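You operate a simulated robot arm through the tools that you are given. There is no shell and no other tool.

You run a simulated robot arm. Do the job below in one go: nothing can be reset, and whatever is moved stays where it is left.

## Task
Weigh the left cake beside the scale and sort it into the Send or the Seconds tray.
Fine: the sign gives the limit. Tare with the small board on, weigh on the board; then board back on the table and tare again.

It is judged by the outcome, as a careful person would: the job done as asked, and still so three seconds after it is handed in. It fails if anything else is knocked over, pushed out of place, dropped, spilled or broken.

## Robot
A 7-joint arm with a two-finger parallel gripper, fixed in place. Base frame: the origin is on the floor under the middle of its stand, x ahead of it, y to its left, z up. Lengths are in mm, angles in rad, forces in N, time in s.
With the tool pointing down near the work surface it reaches from about 280 to 640 mm from the base axis. Its first joint turns from -2.897 to 2.897 rad. Payload 1.57 kg.
Tool frame: the origin (TCP) lies between the finger pads and is the grasp point; the fingertips stand 30 mm ahead of it; z points along the fingers, y is the line along which they close. Largest opening 80 mm; finger width 17, thickness 12; the body of the gripper, 40 by 82 mm, starts 80 mm behind the TCP.
Orientation is that of the tool frame in the base frame, as a unit quaternion [w, x, y, z]. With the fingers straight down and closing along the base's y, the tool's x points along the base's -x, its y along +y and its z along -z.

## Interface
- The arm moves only by the tool servo_tool. Its argument "deltas" is a list of rows, each a list of 7 numbers: the gripper command, from -1 (shut) to 1 (fully open), values between in proportion, then the shift along the tool's x, y, z in cm, then the turn, a rotation vector about the tool's x, y, z in rad. In form: [[claw, dx, dy, dz, ax, ay, az], ...]. A call has 1 to 20 rows; each row shifts and turns the commanded pose from where the row before left it, along the tool's axes as they then stand. Rows are played at 5 a second. More than 50 mm and 0.15 rad between two rows, or a gripper value outside its range, and nothing of the call is played. Where a pose cannot be reached the arm comes as near as it can. A force on the tool above 40 N (or 10 N above the force at the start of the call, whichever is more), or a blocked arm, ends the call early, and 0.2 s more pass. The fingers move at their own pace (about 72 mm/s each) and stop on an object; they squeeze with about 35 N. The grip force told is the motor's: it shows also when the fingers shut on nothing. Time passes only in rows, and 0.2 s behind the last, so rows that do not move let the fingers close. It gives the time, the measured TCP pose, the force on the tool (base axes), the opening and the grip force at its end, in the units of the frame above (readings bear some noise), with the torque about the TCP (base axes, N m) and any sound that the robot's microphone picked up, and new pictures: "show" is both (left out), scene, wrist or none.
- Cameras (640 x 400 px; columns grow to the right, rows downward): "scene" is fixed at [221.9, -651, 1594.6]; the picture's right is [1.00, -0.02, 0.00], its down [-0.01, -0.64, -0.77] and it looks along [0.01, 0.77, -0.64] (base axes); focal length 321 px, centre (320, 200). "wrist" rides on the gripper at [72, -7, -122] in the tool frame; the picture's right is [0.09, 1.00, 0.00], its down [-0.84, 0.08, -0.54] and it looks along [-0.54, 0.05, 0.84] (tool axes); focal length 238 px, centre (320, 200). There is no depth. A picture from a camera that has moved, and an enlarged one, comes with that camera's place and axes in the base frame and with its lens. The place of the scene camera against the robot may be out by one fixed shift of up to 12 mm in any direction.
- lift_body(by): slides the trunk up (or, below 0, down) by that many mm; the arm rides with it, the base frame stays. It gives what a move gives, with no picture.
- enlarge(camera, box): a new picture of the part [left, top, right, bottom] of that camera's present view, enlarged. It takes no simulated time.
- close_job(): hands the job in; it is judged then, once.

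Nothing tells you positions but the pictures and the camera data. Unless the task says otherwise, let go and move clear before handing in.

The tools are called after "Request:" by a JSON object that holds its "api" and its "payload". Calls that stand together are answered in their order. servo_tool: Moves the arm, as the interface text tells. Its arguments: {"type":"object","properties":{"deltas":{"type":"array","items":{"type":"array","items":{"type":"number"}}},"show":{"type":"string","enum":["both","scene","wrist","none"]}},"required":["deltas"]} The other tools are called the same way: lift_body (by) moves the trunk up or down; enlarge (camera, box) takes an enlarged picture of a part of a camera's view; close_job () hands the job in.

At the start:

```text
time: 0.0
eef_pos: [418.7, 266.2, 1167.9]
tcp_rot: [0.0, 0.0, 1.0, 0.0]
ft_force: [0.2, 0.1, 0.2]
wrist_torque: [0.0, -0.02, -0.01]
opening: 80.2
finger_force: 0.0
trunk travel left (down, up): [-600.0, 390.0]
```

scene: 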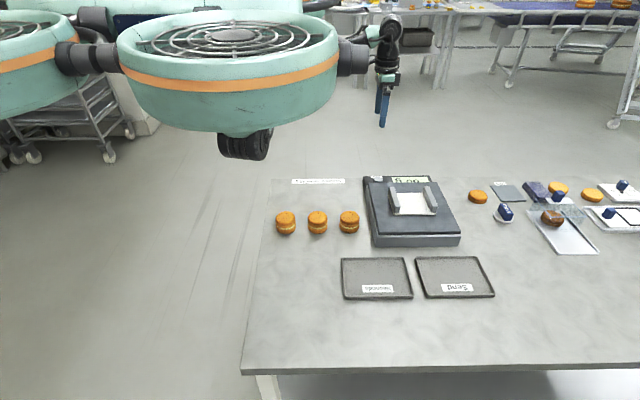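
wrist: 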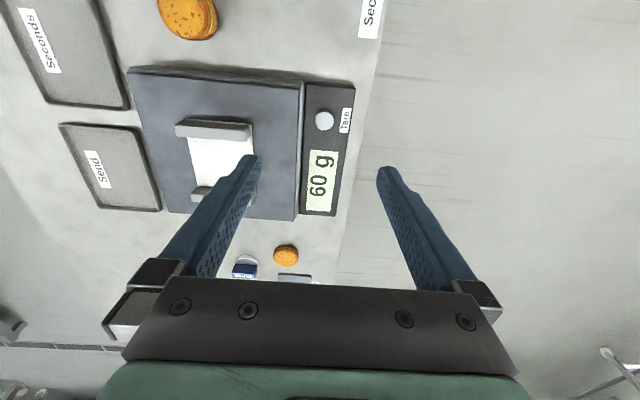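

I see a table with a scale (board on its pan, reading about 60 g), a row of stacked cakes to its left, two trays in front, and a sign at the back edge. First I'll look closer at these.

Request:
{"api": "enlarge", "payload": {"camera": "scene", "box": [260, 165, 480, 305]}}

Request:
{"api": "enlarge", "payload": {"camera": "scene", "box": [280, 170, 360, 220]}}

Request:
{"api": "enlarge", "payload": {"camera": "scene", "box": [450, 165, 640, 285]}}

Request:
{"api": "enlarge", "payload": {"camera": "wrist", "box": [0, 0, 400, 250]}}

```text
2.86 times, centred on (370, 235) of scene
camera zoom: at [221.9, -651.0, 1594.6], right [1.0, -0.02, 0.0], down [-0.01, -0.64, -0.77], along [0.01, 0.77, -0.64], focal length 917 px, centre (177, 100)
```

zoom: 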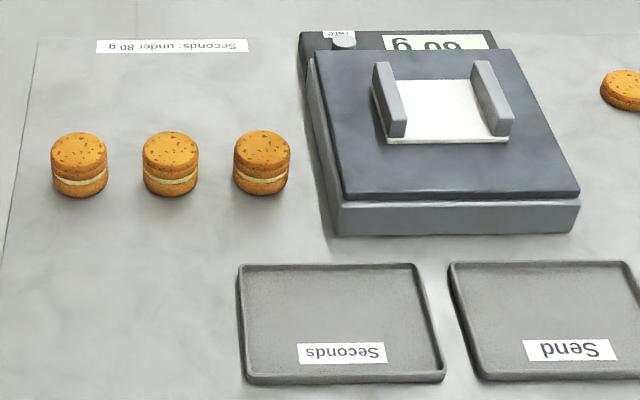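

```text
8.00 times, centred on (320, 195) of scene
camera zoom: at [221.9, -651.0, 1594.6], right [1.0, -0.02, 0.0], down [-0.01, -0.64, -0.77], along [0.01, 0.77, -0.64], focal length 2568 px, centre (320, 240)
```

zoom: 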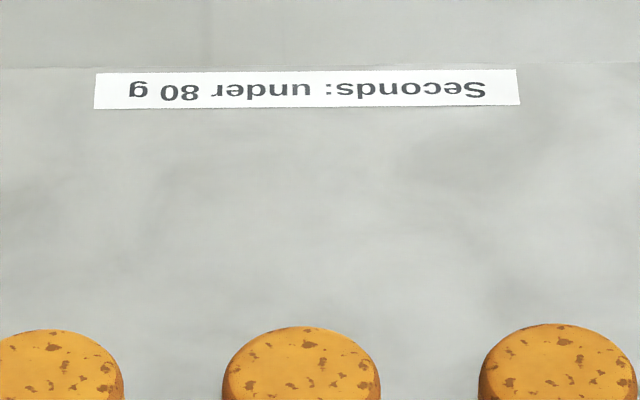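

```text
3.33 times, centred on (545, 225) of scene
camera zoom: at [221.9, -651.0, 1594.6], right [1.0, -0.02, 0.0], down [-0.01, -0.64, -0.77], along [0.01, 0.77, -0.64], focal length 1070 px, centre (-430, 117)
```

zoom: 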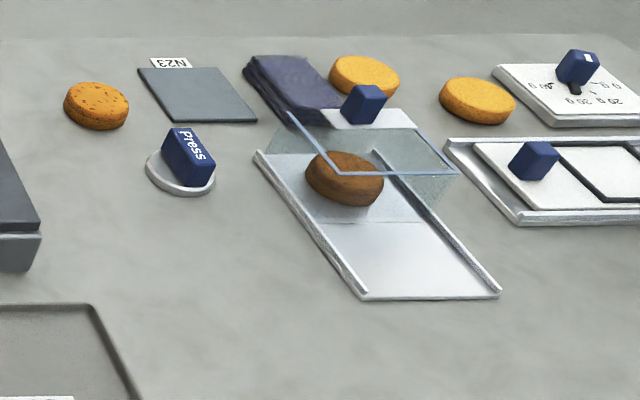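

```text
1.60 times, centred on (200, 125) of wrist
camera zoom: at [347.7, 258.7, 1290.5], right [-0.09, 1.0, 0.0], down [0.84, 0.08, 0.54], along [0.54, 0.05, -0.84], focal length 381 px, centre (512, 320)
```

zoom: 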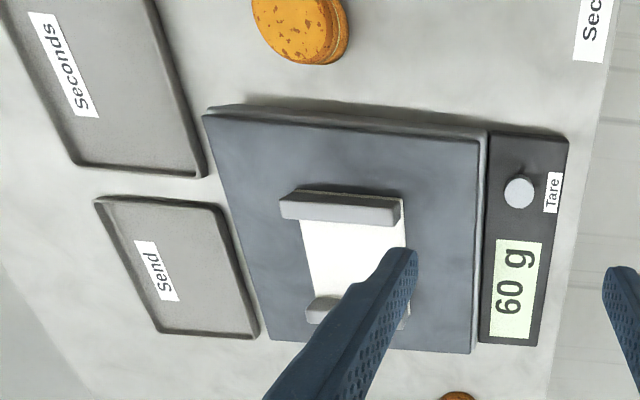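

The labels read right way up from the +y side, so I take "left" as the reader sees it: the cake next to the scale at about (326, 80). It is also the only one of the three inside the arm's reach. The limit is "Seconds: under 80 g", and the white board with grey rails on the pan reads 60 g. I'll move the wrist camera over for a better look.

Request:
{"api": "servo_tool", "payload": {"deltas": [[1, 2.2, -3.9, 0, 0, 0, 0], [1, 2.2, -3.9, 0, 0, 0, 0], [1, 2.2, -3.9, 0, 0, 0, 0], [1, 2.2, -3.9, 0, 0, 0, 0], [1, 0, 0, 0, 0, 0, 0]], "show": "both"}}

```text
time: 1.2
eef_pos: [329.0, 107.5, 1168.7]
tcp_rot: [0.0, 0.0, 1.0, 0.0]
ft_force: [0.1, 1.3, 0.0]
wrist_torque: [0.02, 0.01, 0.03]
opening: 79.8
finger_force: 0.0
trunk travel left (down, up): [-600.0, 390.0]
camera wrist: at [258.9, 101.6, 1290.7], right [-0.09, 1.0, 0.0], down [0.84, 0.08, 0.54], along [0.54, 0.05, -0.84], focal length 238 px, centre (320, 200)
```

scene: 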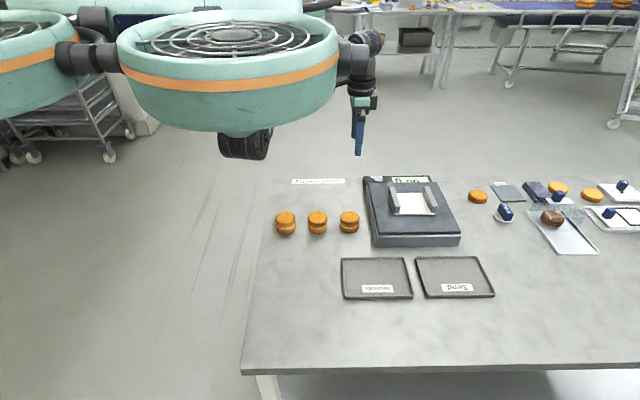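
wrist: 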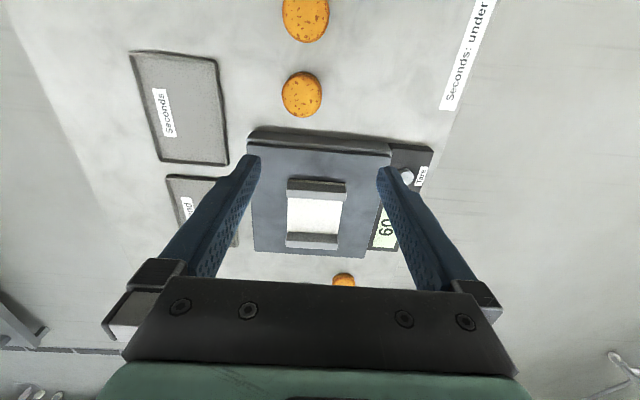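

The board and near cake are in the wrist view now. I'll enlarge to measure them.

Request:
{"api": "enlarge", "payload": {"camera": "wrist", "box": [240, 50, 440, 275]}}

Request:
{"api": "enlarge", "payload": {"camera": "scene", "box": [360, 170, 465, 250]}}

Request:
{"api": "enlarge", "payload": {"camera": "scene", "box": [265, 200, 375, 245]}}

Request:
{"api": "enlarge", "payload": {"camera": "scene", "box": [330, 245, 500, 310]}}

```text
1.78 times, centred on (340, 162) of wrist
camera zoom: at [258.9, 101.6, 1290.7], right [-0.09, 1.0, 0.0], down [0.84, 0.08, 0.54], along [0.54, 0.05, -0.84], focal length 424 px, centre (284, 267)
```

zoom: 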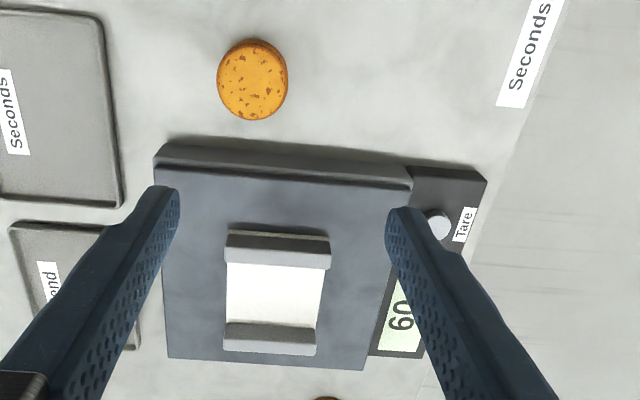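

```text
5.00 times, centred on (412, 210) of scene
camera zoom: at [221.9, -651.0, 1594.6], right [1.0, -0.02, 0.0], down [-0.01, -0.64, -0.77], along [0.01, 0.77, -0.64], focal length 1605 px, centre (-142, 150)
```

zoom: 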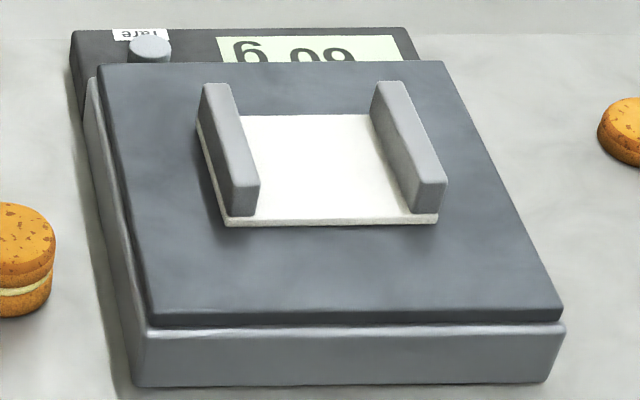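

```text
5.82 times, centred on (320, 222) of scene
camera zoom: at [221.9, -651.0, 1594.6], right [1.0, -0.02, 0.0], down [-0.01, -0.64, -0.77], along [0.01, 0.77, -0.64], focal length 1868 px, centre (320, 69)
```

zoom: 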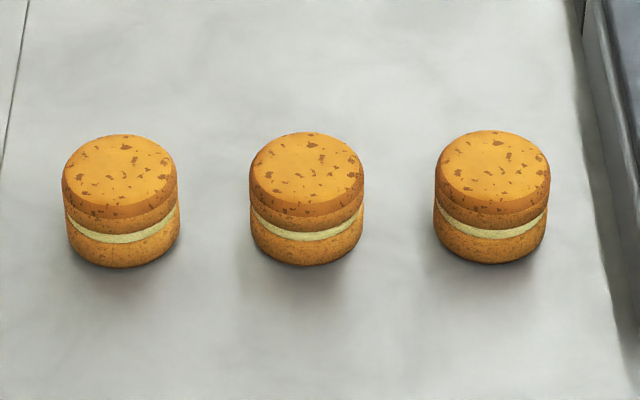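

```text
3.76 times, centred on (415, 278) of scene
camera zoom: at [221.9, -651.0, 1594.6], right [1.0, -0.02, 0.0], down [-0.01, -0.64, -0.77], along [0.01, 0.77, -0.64], focal length 1208 px, centre (-38, -92)
```

zoom: 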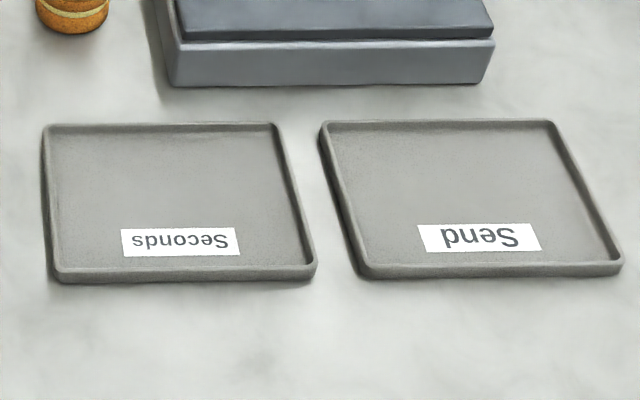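

Table top is about z 858, cakes are about 61 mm wide and 40 mm tall, and the Tare button is near (440, 276, ~905-916). I'll close the fingers and hover above the button.

Request:
{"api": "servo_tool", "payload": {"deltas": [[-1, -1.85, 2.8, 2.3, 0, 0, 0], [-1, -1.85, 2.8, 2.3, 0, 0, 0], [-1, -1.85, 2.8, 2.3, 0, 0, 0], [-1, -1.85, 2.8, 2.3, 0, 0, 0], [-1, -1.85, 2.8, 2.3, 0, 0, 0], [-1, -1.85, 2.8, 2.3, 0, 0, 0], [-1, 0, 0, 0, 0, 0, 0]], "show": "both"}}

```text
time: 2.8
eef_pos: [442.2, 277.9, 1029.4]
tcp_rot: [0.0, 0.0, 1.0, 0.0]
ft_force: [-0.2, 0.2, 0.1]
wrist_torque: [-0.01, -0.03, -0.03]
opening: 0.0
finger_force: 21.6
trunk travel left (down, up): [-600.0, 390.0]
camera wrist: at [370.8, 269.7, 1151.6], right [-0.09, 1.0, 0.0], down [0.84, 0.08, 0.54], along [0.54, 0.05, -0.84], focal length 238 px, centre (320, 200)
```

scene: 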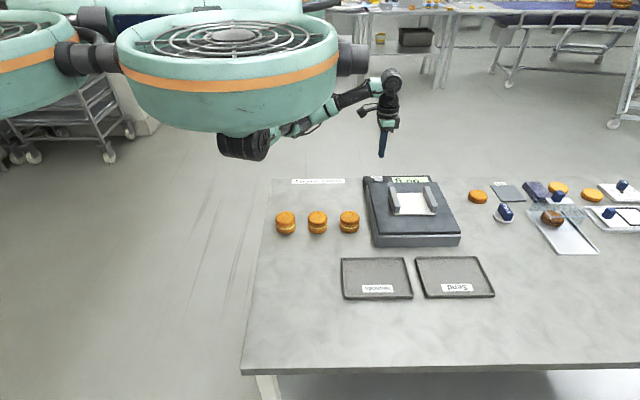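
wrist: 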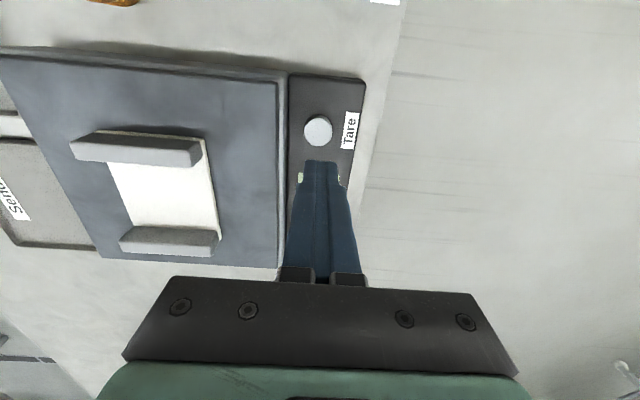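

The button sits just under the closed fingertips, a few mm off in y. I'll correct and come down partway for a check.

Request:
{"api": "servo_tool", "payload": {"deltas": [[-1, 0, -0.35, 2.5, 0, 0, 0], [-1, 0, 0, 2.5, 0, 0, 0], [-1, 0, 0, 1.5, 0, 0, 0], [-1, 0, 0, 0, 0, 0, 0]], "show": "wrist"}}

```text
time: 3.8
eef_pos: [441.9, 275.6, 964.8]
tcp_rot: [0.001, -0.001, 1.0, 0.0]
ft_force: [0.3, -0.2, -0.8]
wrist_torque: [0.02, 0.0, -0.04]
opening: 0.1
finger_force: 21.4
trunk travel left (down, up): [-600.0, 390.0]
camera wrist: at [370.5, 267.1, 1086.7], right [-0.09, 1.0, 0.0], down [0.84, 0.08, 0.54], along [0.54, 0.05, -0.84], focal length 238 px, centre (320, 200)
```

wrist: 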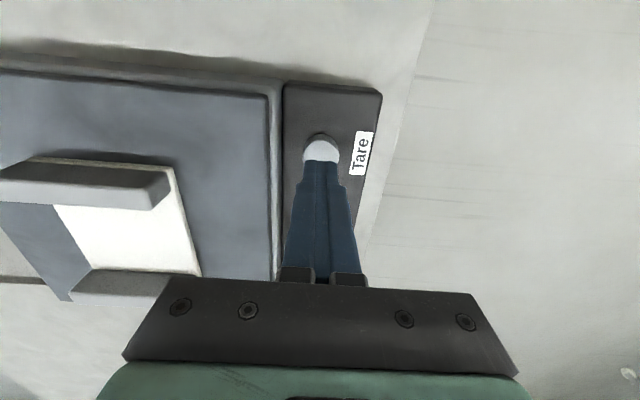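

The fingertips are over the button. I'll descend in small steps watching the force.

Request:
{"api": "servo_tool", "payload": {"deltas": [[-1, 0, -0.1, 0.5, 0, 0, 0], [-1, 0, 0, 0.5, 0, 0, 0], [-1, 0, 0, 0.4, 0, 0, 0], [-1, 0, 0, 0.3, 0, 0, 0], [-1, 0, 0, 0, 0, 0, 0]], "show": "wrist"}}

```text
time: 5.0
eef_pos: [441.0, 274.1, 949.1]
tcp_rot: [0.0, 0.001, 1.0, 0.0]
ft_force: [-0.3, -0.3, -0.3]
wrist_torque: [-0.01, -0.03, 0.0]
opening: 0.0
finger_force: 20.9
trunk travel left (down, up): [-600.0, 390.0]
camera wrist: at [370.6, 266.2, 1069.9], right [-0.09, 1.0, 0.0], down [0.84, 0.08, 0.54], along [0.54, 0.05, -0.84], focal length 238 px, centre (320, 200)
```

wrist: 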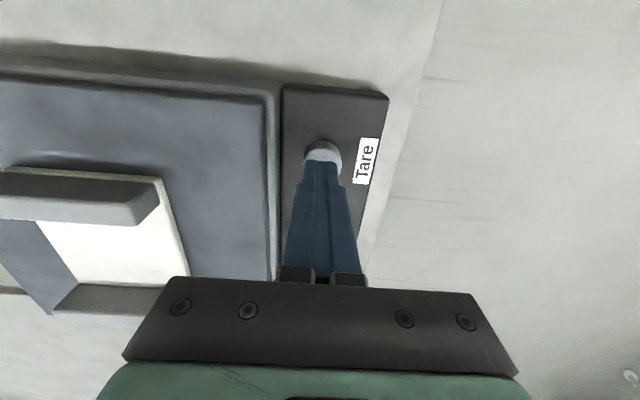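

No contact yet at tip z about 919. Continuing down in 3 mm steps.

Request:
{"api": "servo_tool", "payload": {"deltas": [[-1, 0, 0, 0.3, 0, 0, 0], [-1, 0, 0, 0.3, 0, 0, 0], [-1, 0, 0, 0.3, 0, 0, 0], [-1, 0, 0, 0, 0, 0, 0]], "show": "wrist"}}

```text
time: 6.0
eef_pos: [442.2, 272.6, 940.2]
tcp_rot: [0.001, 0.001, 1.0, 0.0]
ft_force: [0.0, 0.6, 0.1]
wrist_torque: [-0.01, -0.01, 0.03]
opening: 0.2
finger_force: 21.4
trunk travel left (down, up): [-600.0, 390.0]
camera wrist: at [371.3, 265.8, 1061.8], right [-0.09, 1.0, 0.0], down [0.84, 0.08, 0.54], along [0.54, 0.05, -0.84], focal length 238 px, centre (320, 200)
```

wrist: 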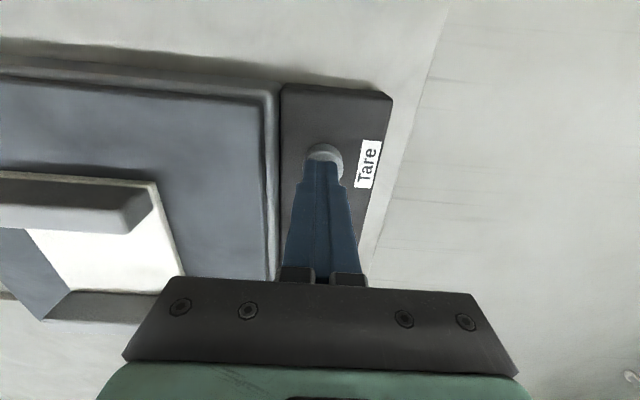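

Request:
{"api": "enlarge", "payload": {"camera": "wrist", "box": [260, 120, 390, 210]}}

Request:
{"api": "enlarge", "payload": {"camera": "scene", "box": [355, 150, 435, 200]}}

```text
4.44 times, centred on (325, 165) of wrist
camera zoom: at [371.3, 265.8, 1061.8], right [-0.09, 1.0, 0.0], down [0.84, 0.08, 0.54], along [0.54, 0.05, -0.84], focal length 1059 px, centre (298, 356)
```

zoom: 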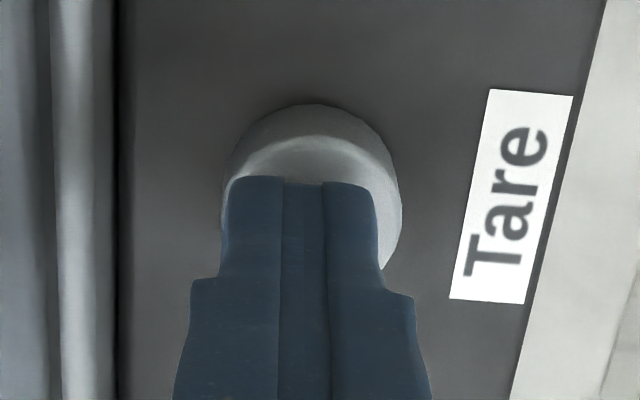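

```text
8.00 times, centred on (395, 175) of scene
camera zoom: at [221.9, -651.0, 1594.6], right [1.0, -0.02, 0.0], down [-0.01, -0.64, -0.77], along [0.01, 0.77, -0.64], focal length 2568 px, centre (-280, 400)
```

zoom: 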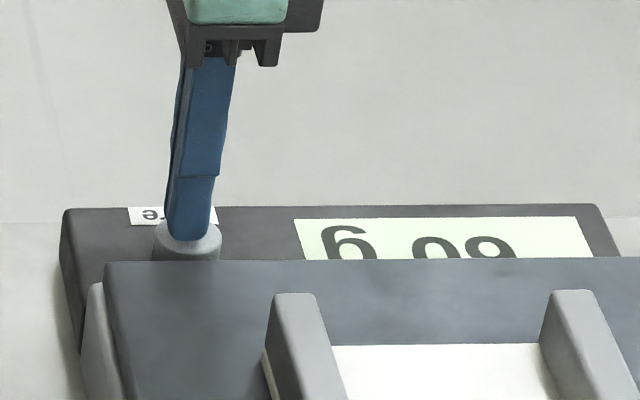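

Almost touching the button. Continuing in 2 mm steps.

Request:
{"api": "servo_tool", "payload": {"deltas": [[-1, 0, 0.1, 0.2, 0, 0, 0], [-1, 0, 0, 0.2, 0, 0, 0], [-1, 0, 0, 0.2, 0, 0, 0], [-1, 0, 0, 0, 0, 0, 0]], "show": "scene"}}

Request:
{"api": "enlarge", "payload": {"camera": "scene", "box": [355, 150, 435, 200]}}

```text
time: 7.0
eef_pos: [442.3, 273.8, 933.4]
tcp_rot: [0.0, 0.0, 1.0, 0.0]
ft_force: [0.0, -0.9, 1.6]
wrist_torque: [-0.03, 0.0, 0.03]
opening: 0.0
finger_force: 21.6
trunk travel left (down, up): [-600.0, 390.0]
```

scene: 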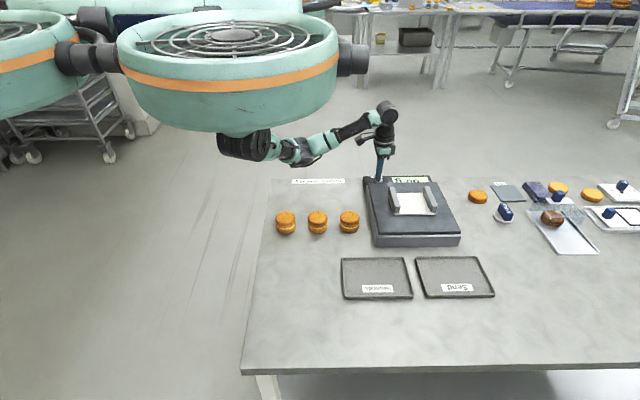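

```text
8.00 times, centred on (395, 175) of scene
camera zoom: at [221.9, -651.0, 1594.6], right [1.0, -0.02, 0.0], down [-0.01, -0.64, -0.77], along [0.01, 0.77, -0.64], focal length 2568 px, centre (-280, 400)
```

zoom: 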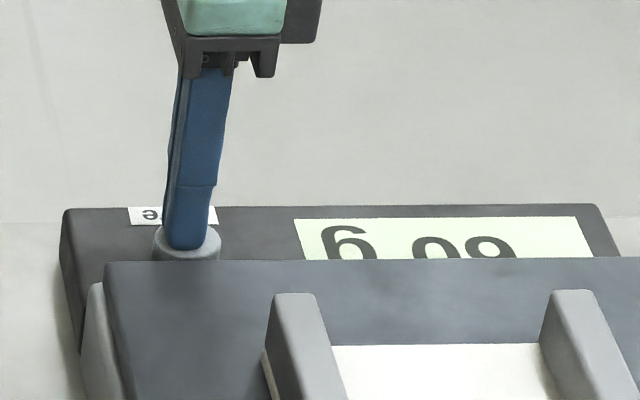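

Light contact (1.6 N) with the button at tip z about 904. Pressing on a little.

Request:
{"api": "servo_tool", "payload": {"deltas": [[-1, 0, 0, 0.15, 0, 0, 0], [-1, 0, 0, 0.15, 0, 0, 0], [-1, 0, 0, 0, 0, 0, 0]], "show": "scene"}}

Request:
{"api": "enlarge", "payload": {"camera": "scene", "box": [355, 150, 435, 200]}}

```text
time: 7.8
eef_pos: [442.5, 272.4, 930.5]
tcp_rot: [0.0, 0.0, 1.0, 0.0]
ft_force: [1.4, -0.1, 3.3]
wrist_torque: [-0.04, -0.04, -0.01]
opening: 0.0
finger_force: 21.6
trunk travel left (down, up): [-600.0, 390.0]
heard: click
```

scene: 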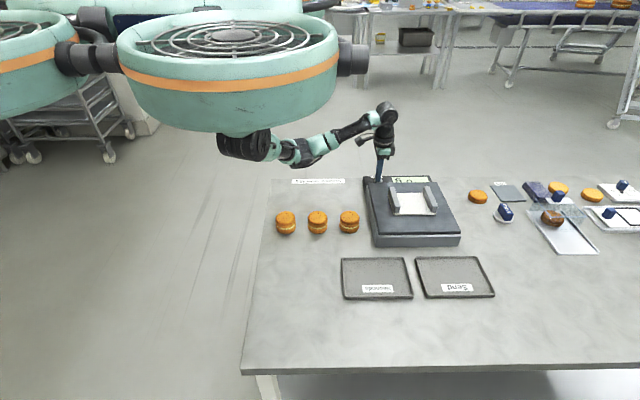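

```text
8.00 times, centred on (395, 175) of scene
camera zoom: at [221.9, -651.0, 1594.6], right [1.0, -0.02, 0.0], down [-0.01, -0.64, -0.77], along [0.01, 0.77, -0.64], focal length 2568 px, centre (-280, 400)
```

zoom: 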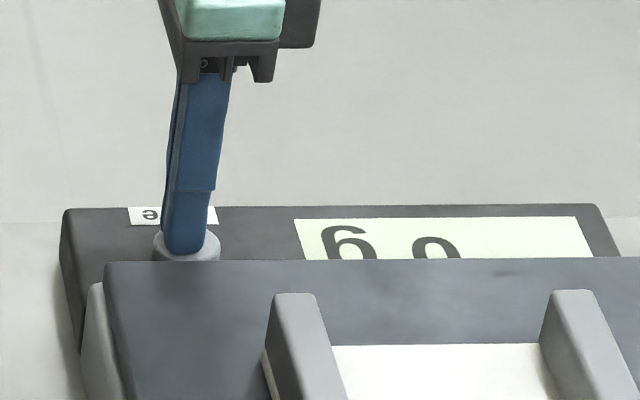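

It clicked and the display shows "0 g". Now I'll rise, open, and move over the cake next to the scale.

Request:
{"api": "servo_tool", "payload": {"deltas": [[-1, 0, 0, -3.5, 0, 0, 0], [-1, 0, 0, -3.5, 0, 0, 0], [-1, 0, 0, -3.5, 0, 0, 0], [-1, 1.95, -3.2, 0, 0, 0, 0], [-1, 1.95, -3.2, 0, 0, 0, 0], [0, 1.95, -3.2, 0, 0, 0, 0], [1, 1.95, -3.2, 0, 0, 0, 0], [1, 1.95, -3.2, 0, 0, 0, 0], [1, 1.95, -3.2, 0, 0, 0, 0], [1, 0, 0, 0, 0, 0, 0], [1, 0, 0, 0, 0, 0, 0]], "show": "both"}}

Request:
{"api": "enlarge", "payload": {"camera": "scene", "box": [355, 150, 435, 200]}}

```text
time: 10.2
eef_pos: [323.5, 82.9, 1037.0]
tcp_rot: [0.0, 0.001, 1.0, 0.0]
ft_force: [-0.2, 1.0, -0.2]
wrist_torque: [-0.02, 0.04, -0.03]
opening: 80.1
finger_force: 0.0
trunk travel left (down, up): [-600.0, 390.0]
camera wrist: at [253.5, 75.9, 1158.9], right [-0.09, 1.0, 0.0], down [0.84, 0.08, 0.54], along [0.54, 0.05, -0.84], focal length 238 px, centre (320, 200)
```

scene: 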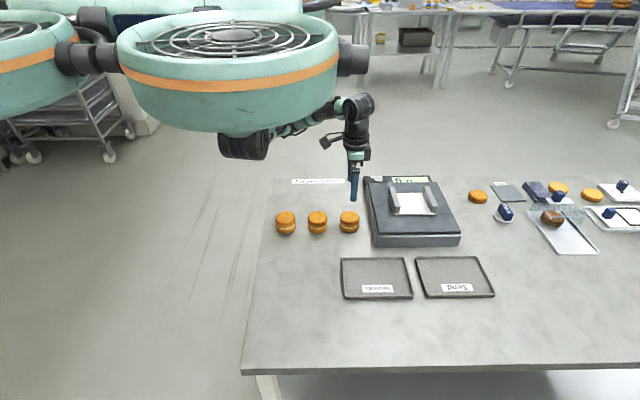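
wrist: 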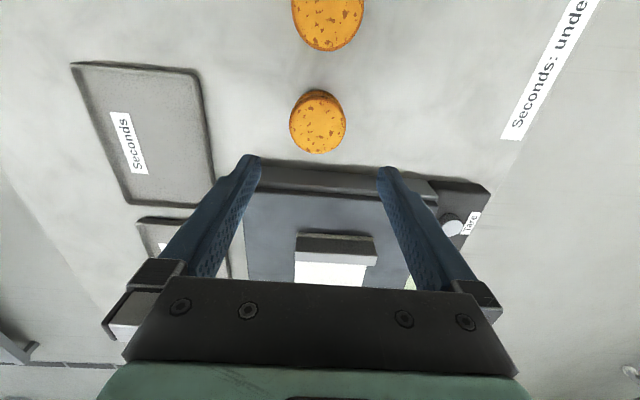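

```text
8.00 times, centred on (395, 175) of scene
camera zoom: at [221.9, -651.0, 1594.6], right [1.0, -0.02, 0.0], down [-0.01, -0.64, -0.77], along [0.01, 0.77, -0.64], focal length 2568 px, centre (-280, 400)
```

zoom: 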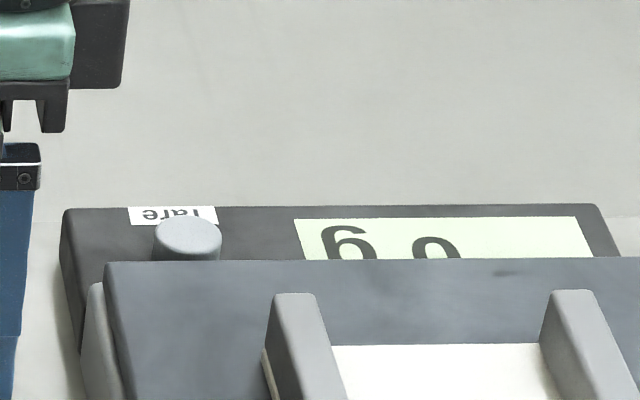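

The scale stays at 0 g. The near cake is directly ahead under the open gripper; I'll zoom for its centre.

Request:
{"api": "enlarge", "payload": {"camera": "wrist", "box": [260, 70, 388, 170]}}

Request:
{"api": "enlarge", "payload": {"camera": "wrist", "box": [200, 150, 500, 300]}}

```text
4.00 times, centred on (324, 120) of wrist
camera zoom: at [253.5, 75.9, 1158.9], right [-0.09, 1.0, 0.0], down [0.84, 0.08, 0.54], along [0.54, 0.05, -0.84], focal length 953 px, centre (304, 520)
```

zoom: 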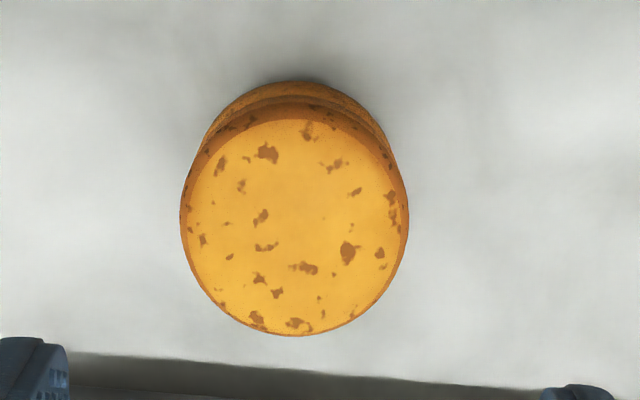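

```text
2.13 times, centred on (350, 225) of wrist
camera zoom: at [253.5, 75.9, 1158.9], right [-0.09, 1.0, 0.0], down [0.84, 0.08, 0.54], along [0.54, 0.05, -0.84], focal length 508 px, centre (256, 147)
```

zoom: 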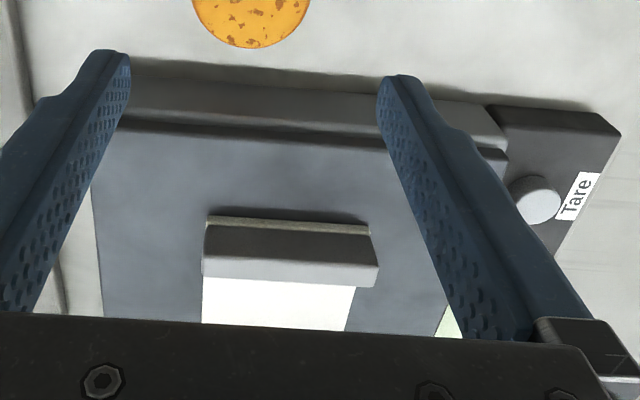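

The cake centre is near (325, 80). I'll drop to just above it and check alignment.

Request:
{"api": "servo_tool", "payload": {"deltas": [[1, 0, -0.27, 3, 0, 0, 0], [1, 0, 0, 3, 0, 0, 0], [1, 0, 0, 2.9, 0, 0, 0], [1, 0, 0, 0, 0, 0, 0], [1, 0, 0, 0, 0, 0, 0]], "show": "both"}}

Request:
{"api": "enlarge", "payload": {"camera": "scene", "box": [310, 170, 390, 240]}}

```text
time: 11.4
eef_pos: [325.5, 80.4, 946.4]
tcp_rot: [0.0, -0.001, 1.0, 0.0]
ft_force: [0.1, -0.6, 0.2]
wrist_torque: [-0.01, -0.03, -0.02]
opening: 79.8
finger_force: 0.1
trunk travel left (down, up): [-600.0, 390.0]
camera wrist: at [253.7, 72.8, 1068.3], right [-0.09, 1.0, 0.0], down [0.84, 0.08, 0.54], along [0.54, 0.05, -0.84], focal length 238 px, centre (320, 200)
```

scene: 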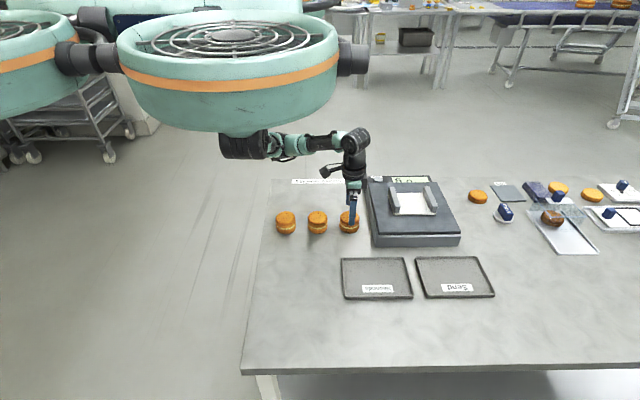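
wrist: 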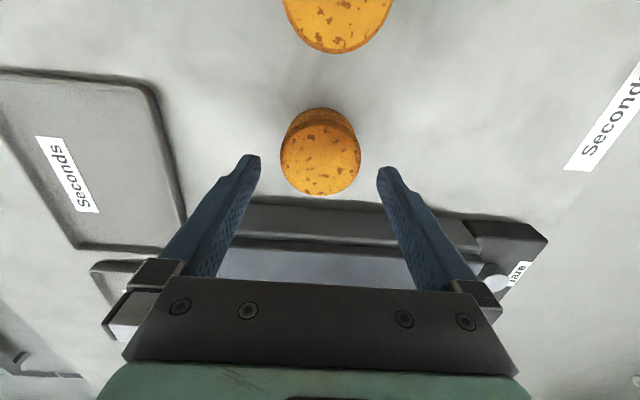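

```text
5.71 times, centred on (350, 205) of scene
camera zoom: at [221.9, -651.0, 1594.6], right [1.0, -0.02, 0.0], down [-0.01, -0.64, -0.77], along [0.01, 0.77, -0.64], focal length 1834 px, centre (149, 171)
```

zoom: 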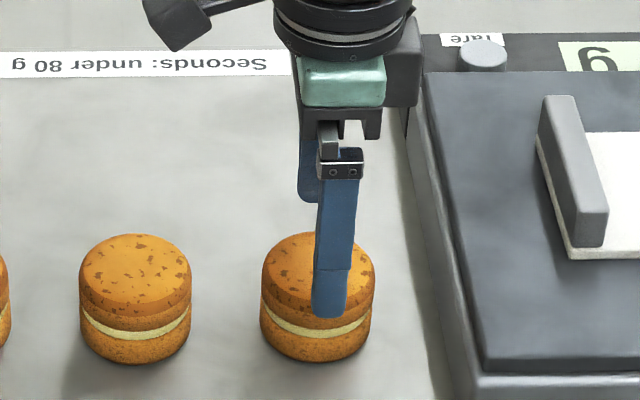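

Alignment is good: the cake at (325, 80) is centred between the fingers. Lowering around it.

Request:
{"api": "servo_tool", "payload": {"deltas": [[1, 0, 0, 1.4, 0, 0, 0], [1, 0, 0, 1.4, 0, 0, 0], [1, 0, 0, 1.2, 0, 0, 0], [1, 0, 0, 0.8, 0, 0, 0], [1, 0, 0, 0, 0, 0, 0]], "show": "both"}}

Request:
{"api": "enlarge", "payload": {"camera": "scene", "box": [310, 190, 390, 250]}}

```text
time: 12.6
eef_pos: [325.9, 80.3, 899.3]
tcp_rot: [-0.001, 0.0, 1.0, -0.001]
ft_force: [0.4, 0.2, 0.2]
wrist_torque: [0.03, 0.06, -0.01]
opening: 80.0
finger_force: 0.1
trunk travel left (down, up): [-600.0, 390.0]
camera wrist: at [254.1, 73.3, 1020.9], right [-0.09, 1.0, 0.0], down [0.84, 0.08, 0.54], along [0.54, 0.05, -0.84], focal length 238 px, centre (320, 200)
```

scene: 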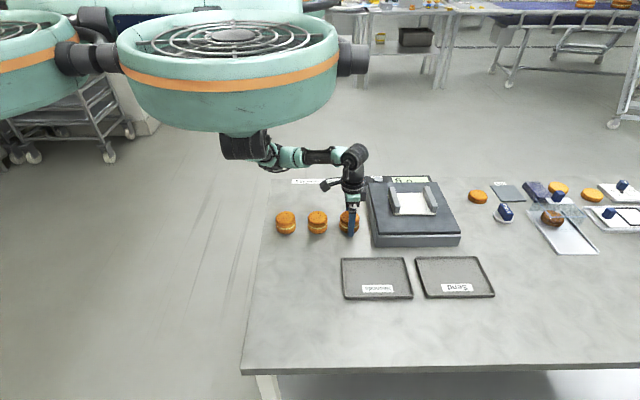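
wrist: 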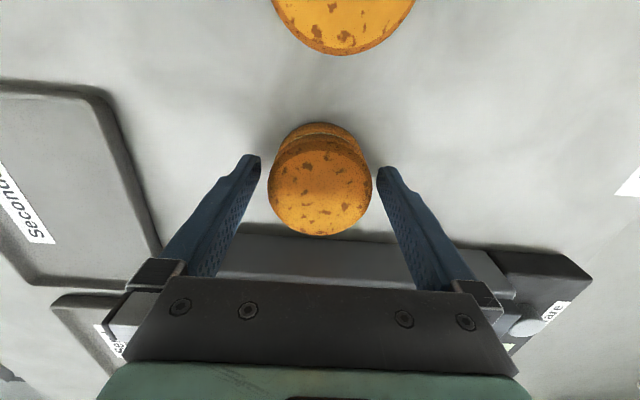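

```text
6.67 times, centred on (350, 220) of scene
camera zoom: at [221.9, -651.0, 1594.6], right [1.0, -0.02, 0.0], down [-0.01, -0.64, -0.77], along [0.01, 0.77, -0.64], focal length 2140 px, centre (120, 67)
```

zoom: 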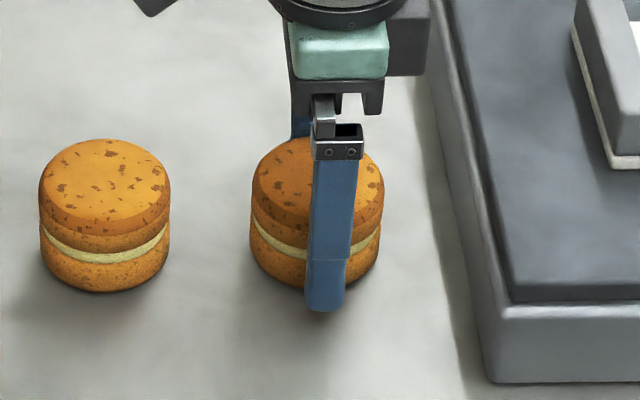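

The fingers straddle the cake cleanly. I'll lower 3 mm more and close gently to just below its diameter.

Request:
{"api": "servo_tool", "payload": {"deltas": [[1, 0, 0, 0.3, 0, 0, 0], [0.6, 0, 0, 0, 0, 0, 0], [0.5, 0, 0, 0, 0, 0, 0], [0.4, 0, 0, 0, 0, 0, 0], [0.4, 0, 0, 0, 0, 0, 0], [0.4, 0, 0, 0, 0, 0, 0]], "show": "wrist"}}

```text
time: 14.0
eef_pos: [324.2, 79.4, 896.0]
tcp_rot: [0.0, 0.0, 1.0, 0.0]
ft_force: [0.4, 0.2, 0.1]
wrist_torque: [-0.05, -0.03, 0.03]
opening: 61.5
finger_force: 11.0
trunk travel left (down, up): [-600.0, 390.0]
camera wrist: at [253.7, 73.2, 1018.0], right [-0.09, 1.0, 0.0], down [0.84, 0.08, 0.54], along [0.54, 0.05, -0.84], focal length 238 px, centre (320, 200)
```

wrist: 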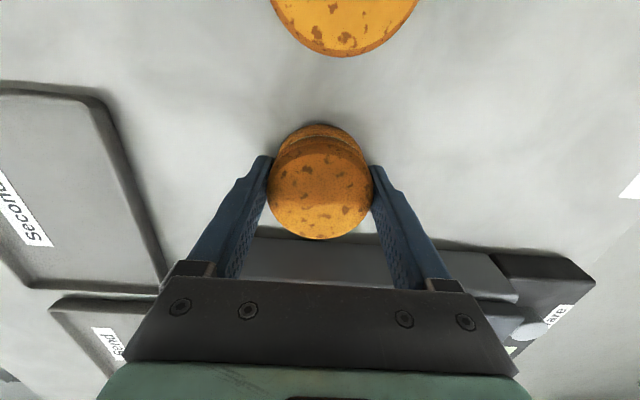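

The cake is held (61.5 mm, 11 N). I'll lift it straight up and take another look at the board before carrying it over.

Request:
{"api": "servo_tool", "payload": {"deltas": [[0.4, 0, 0, -1, 0, 0, 0], [0.4, 0, 0, -2.5, 0, 0, 0], [0.4, 0, 0, -3.5, 0, 0, 0], [0.4, 0, 0, -3.5, 0, 0, 0], [0.4, 0, 0, -3.5, 0, 0, 0], [0.4, 0, 0, 0, 0, 0, 0]], "show": "both"}}

Request:
{"api": "enlarge", "payload": {"camera": "wrist", "box": [190, 130, 510, 330]}}

```text
time: 15.4
eef_pos: [323.2, 78.8, 1037.3]
tcp_rot: [0.0, 0.0, 1.0, 0.0]
ft_force: [0.0, 0.8, 0.1]
wrist_torque: [-0.02, 0.02, -0.01]
opening: 61.8
finger_force: 10.8
trunk travel left (down, up): [-600.0, 390.0]
camera wrist: at [252.2, 72.2, 1159.1], right [-0.09, 1.0, 0.0], down [0.84, 0.08, 0.54], along [0.54, 0.05, -0.84], focal length 238 px, centre (320, 200)
```

scene: 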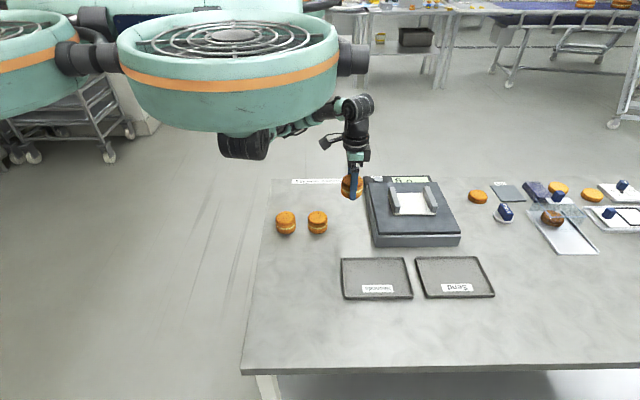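
wrist: 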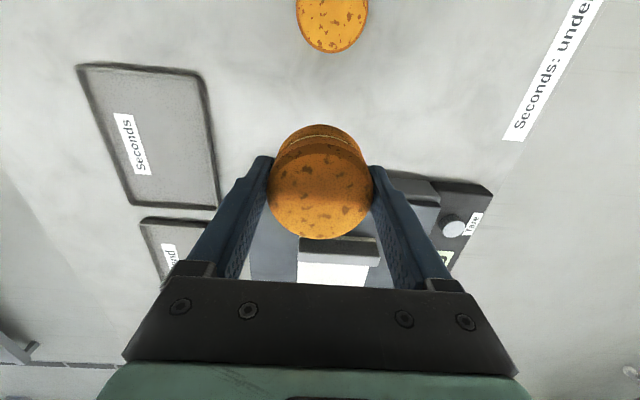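

```text
2.00 times, centred on (350, 230) of wrist
camera zoom: at [252.2, 72.2, 1159.1], right [-0.09, 1.0, 0.0], down [0.84, 0.08, 0.54], along [0.54, 0.05, -0.84], focal length 477 px, centre (260, 140)
```

zoom: 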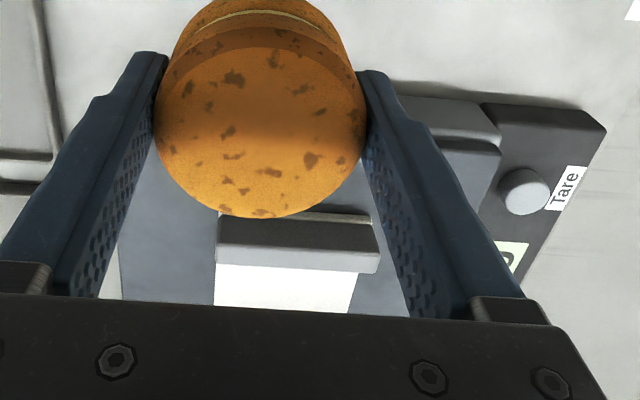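

Triangulating gives the board's rails with tops at z about 951, rail centres at x about 469 and 582, so the board centre is near (525, 115). I'll carry the cake over it at height.

Request:
{"api": "servo_tool", "payload": {"deltas": [[0.4, -3.35, 0.59, 0, 0, 0, 0], [0.4, -3.35, 0.59, 0, 0, 0, 0], [0.4, -3.35, 0.59, 0, 0, 0, 0], [0.4, -3.35, 0.59, 0, 0, 0, 0], [0.4, -3.35, 0.59, 0, 0, 0, 0], [0.4, -3.35, 0.59, 0, 0, 0, 0], [0.4, 0, 0, 0, 0, 0, 0], [0.4, 0, 0, 0, 0, 0, 0]], "show": "both"}}

Request:
{"api": "enlarge", "payload": {"camera": "scene", "box": [360, 150, 480, 250]}}

Request:
{"api": "enlarge", "payload": {"camera": "wrist", "box": [190, 60, 510, 290]}}

```text
time: 17.2
eef_pos: [527.1, 114.1, 1036.9]
tcp_rot: [0.0, 0.0, 1.0, 0.0]
ft_force: [-0.2, 0.1, -0.2]
wrist_torque: [0.0, -0.01, 0.03]
opening: 61.6
finger_force: 10.8
trunk travel left (down, up): [-600.0, 390.0]
camera wrist: at [456.4, 107.1, 1158.7], right [-0.09, 1.0, 0.0], down [0.84, 0.08, 0.54], along [0.54, 0.05, -0.84], focal length 238 px, centre (320, 200)
```

scene: 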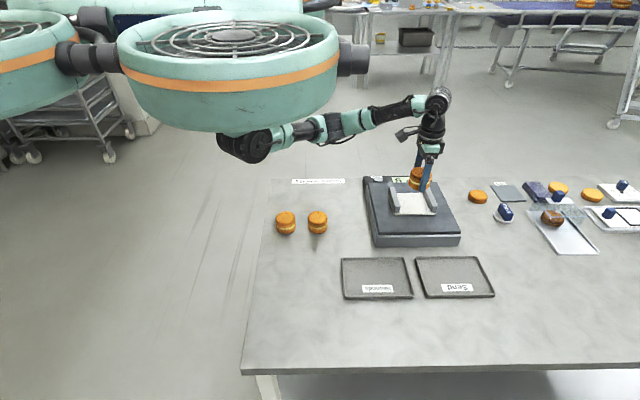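
wrist: 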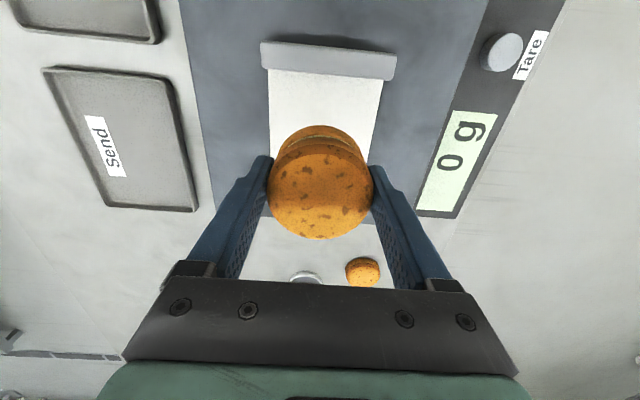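

```text
4.00 times, centred on (420, 200) of scene
camera zoom: at [221.9, -651.0, 1594.6], right [1.0, -0.02, 0.0], down [-0.01, -0.64, -0.77], along [0.01, 0.77, -0.64], focal length 1284 px, centre (-80, 200)
```

zoom: 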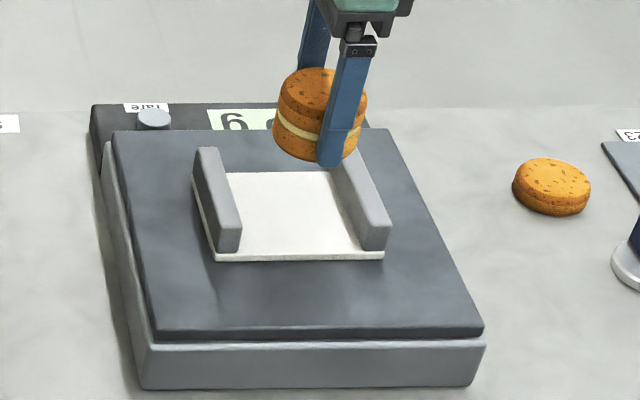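

```text
1.74 times, centred on (350, 175) of wrist
camera zoom: at [456.4, 107.1, 1158.7], right [-0.09, 1.0, 0.0], down [0.84, 0.08, 0.54], along [0.54, 0.05, -0.84], focal length 414 px, centre (268, 244)
```

zoom: 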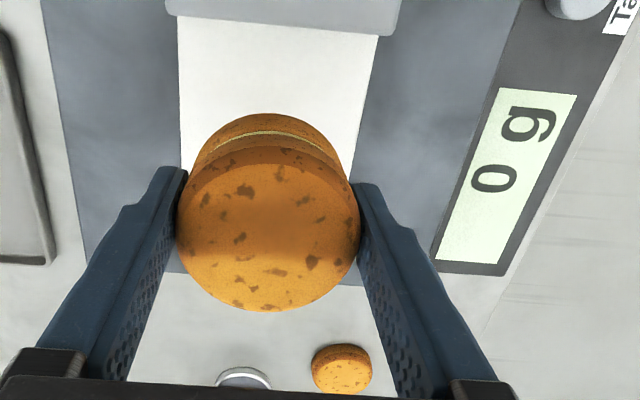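

The display reads 0 g, and the cake hangs centred over the board between the rails. Lowering to just above the board.

Request:
{"api": "servo_tool", "payload": {"deltas": [[0.4, 0, 0, 2, 0, 0, 0], [0.4, 0, 0, 2, 0, 0, 0], [0.4, 0, 0, 1.5, 0, 0, 0], [0.4, 0, 0, 0, 0, 0, 0], [0.4, 0, 0, 0, 0, 0, 0]], "show": "both"}}

Request:
{"api": "enlarge", "payload": {"camera": "scene", "box": [370, 160, 470, 230]}}

```text
time: 18.4
eef_pos: [525.9, 113.9, 981.4]
tcp_rot: [0.0, 0.0, 1.0, 0.001]
ft_force: [-1.2, -0.3, -0.3]
wrist_torque: [-0.02, -0.01, -0.01]
opening: 61.7
finger_force: 11.0
trunk travel left (down, up): [-600.0, 390.0]
camera wrist: at [455.0, 107.0, 1102.6], right [-0.09, 1.0, 0.0], down [0.84, 0.08, 0.54], along [0.54, 0.05, -0.84], focal length 238 px, centre (320, 200)
```

scene: 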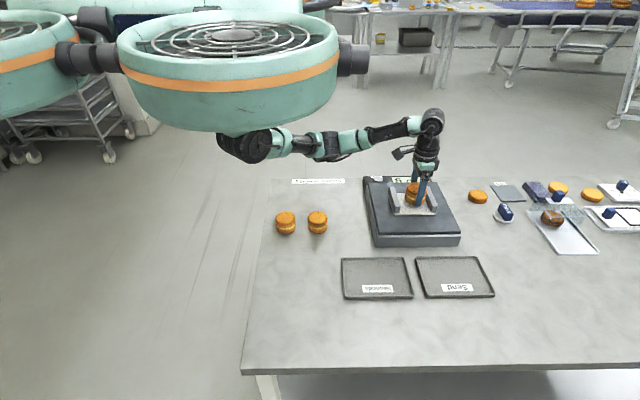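
wrist: 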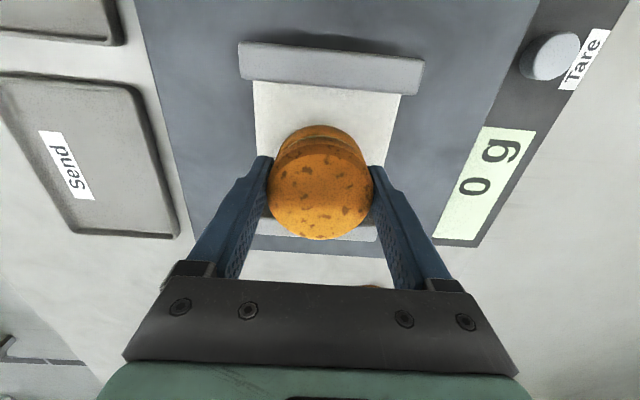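

```text
5.71 times, centred on (420, 195) of scene
camera zoom: at [221.9, -651.0, 1594.6], right [1.0, -0.02, 0.0], down [-0.01, -0.64, -0.77], along [0.01, 0.77, -0.64], focal length 1834 px, centre (-251, 229)
```

zoom: 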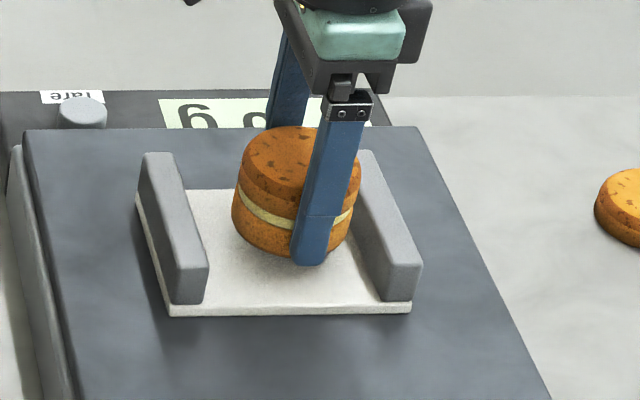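

Still 0 g, the cake a couple of cm above the board. Continuing slowly with force checks.

Request:
{"api": "servo_tool", "payload": {"deltas": [[0.4, 0, 0, 0.4, 0, 0, 0], [0.4, 0, 0, 0.4, 0, 0, 0], [0.4, 0, 0, 0.3, 0, 0, 0], [0.4, 0, 0, 0.3, 0, 0, 0], [0.4, 0, 0, 0, 0, 0, 0]], "show": "both"}}

Request:
{"api": "enlarge", "payload": {"camera": "scene", "box": [370, 160, 470, 230]}}

```text
time: 19.6
eef_pos: [525.3, 114.6, 966.7]
tcp_rot: [0.0, 0.0, 1.0, 0.0]
ft_force: [0.4, 0.1, -1.1]
wrist_torque: [-0.01, 0.02, -0.04]
opening: 61.6
finger_force: 10.9
trunk travel left (down, up): [-600.0, 390.0]
camera wrist: at [454.9, 108.0, 1088.5], right [-0.09, 1.0, 0.0], down [0.84, 0.08, 0.54], along [0.54, 0.05, -0.84], focal length 238 px, centre (320, 200)
```

scene: 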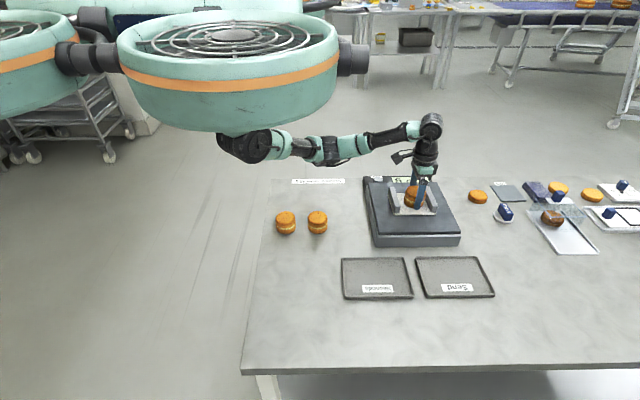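
wrist: 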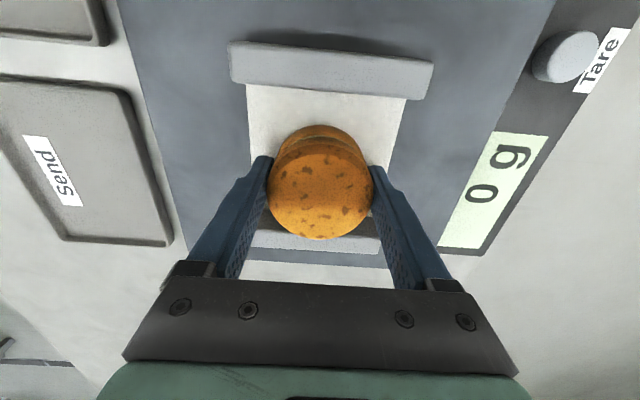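

```text
5.71 times, centred on (420, 195) of scene
camera zoom: at [221.9, -651.0, 1594.6], right [1.0, -0.02, 0.0], down [-0.01, -0.64, -0.77], along [0.01, 0.77, -0.64], focal length 1834 px, centre (-251, 229)
```

zoom: 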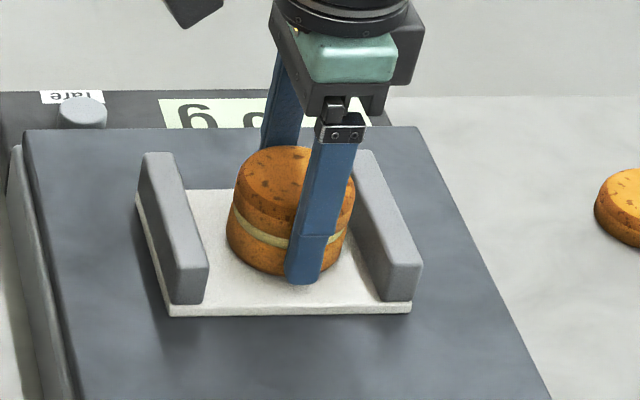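

Still no weight on the scale. Continuing down 2 mm at a time.

Request:
{"api": "servo_tool", "payload": {"deltas": [[0.4, 0, 0, 0.2, 0, 0, 0], [0.4, 0, 0, 0.2, 0, 0, 0], [0.4, 0, 0, 0.2, 0, 0, 0], [0.4, 0, 0, 0, 0, 0, 0]], "show": "wrist"}}

Request:
{"api": "enlarge", "payload": {"camera": "scene", "box": [370, 160, 470, 230]}}

```text
time: 20.6
eef_pos: [525.2, 115.3, 961.7]
tcp_rot: [0.001, 0.001, 1.0, 0.0]
ft_force: [2.2, 1.8, 15.2]
wrist_torque: [0.0, -0.05, -0.01]
opening: 61.6
finger_force: 11.1
trunk travel left (down, up): [-600.0, 390.0]
camera wrist: at [454.3, 107.8, 1083.3], right [-0.09, 1.0, 0.0], down [0.83, 0.08, 0.55], along [0.54, 0.05, -0.84], focal length 238 px, centre (320, 200)
```

wrist: 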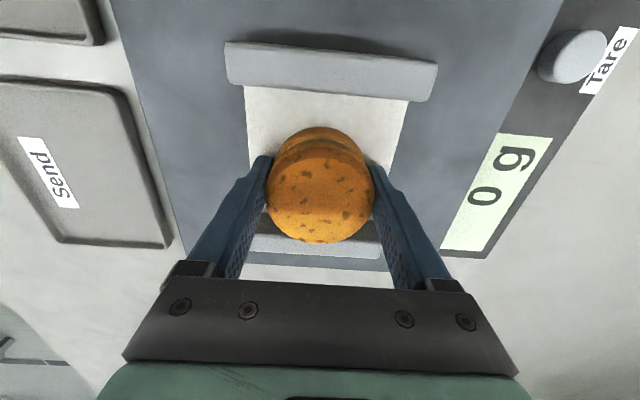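

```text
5.71 times, centred on (420, 195) of scene
camera zoom: at [221.9, -651.0, 1594.6], right [1.0, -0.02, 0.0], down [-0.01, -0.64, -0.77], along [0.01, 0.77, -0.64], focal length 1834 px, centre (-251, 229)
```

zoom: 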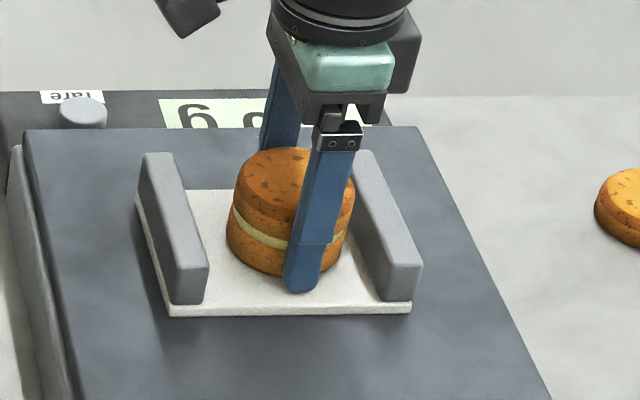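

Contact: about 15 N, so the cake is on the board. I'll relax the pressure, then open gently.

Request:
{"api": "servo_tool", "payload": {"deltas": [[0.4, 0, 0, -0.15, 0, 0, 0], [0.4, 0, 0, 0, 0, 0, 0]], "show": "wrist"}}

```text
time: 21.2
eef_pos: [525.7, 114.3, 961.5]
tcp_rot: [0.0, 0.001, 1.0, 0.001]
ft_force: [2.6, -0.3, 7.5]
wrist_torque: [0.02, -0.22, 0.01]
opening: 61.6
finger_force: 10.9
trunk travel left (down, up): [-600.0, 390.0]
camera wrist: at [454.5, 107.8, 1083.7], right [-0.09, 1.0, 0.0], down [0.84, 0.08, 0.54], along [0.54, 0.05, -0.84], focal length 238 px, centre (320, 200)
```

wrist: 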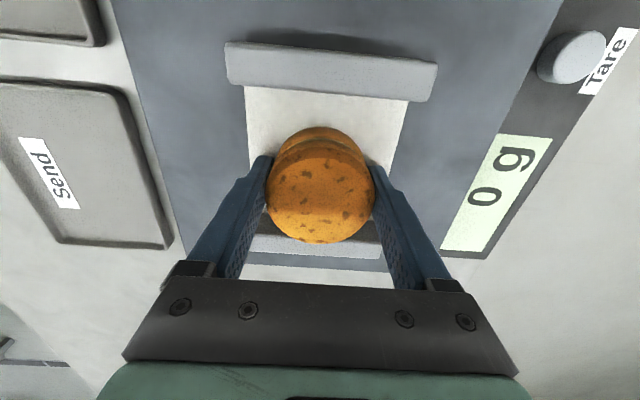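

Request:
{"api": "servo_tool", "payload": {"deltas": [[0.4, 0, 0, -0.12, 0, 0, 0], [0.4, 0, 0, 0, 0, 0, 0]], "show": "none"}}

```text
time: 21.8
eef_pos: [524.9, 114.9, 961.4]
tcp_rot: [-0.002, 0.0, 1.0, 0.0]
ft_force: [0.3, -0.6, -1.2]
wrist_torque: [0.02, 0.02, 0.0]
opening: 61.3
finger_force: 11.0
trunk travel left (down, up): [-600.0, 390.0]
```

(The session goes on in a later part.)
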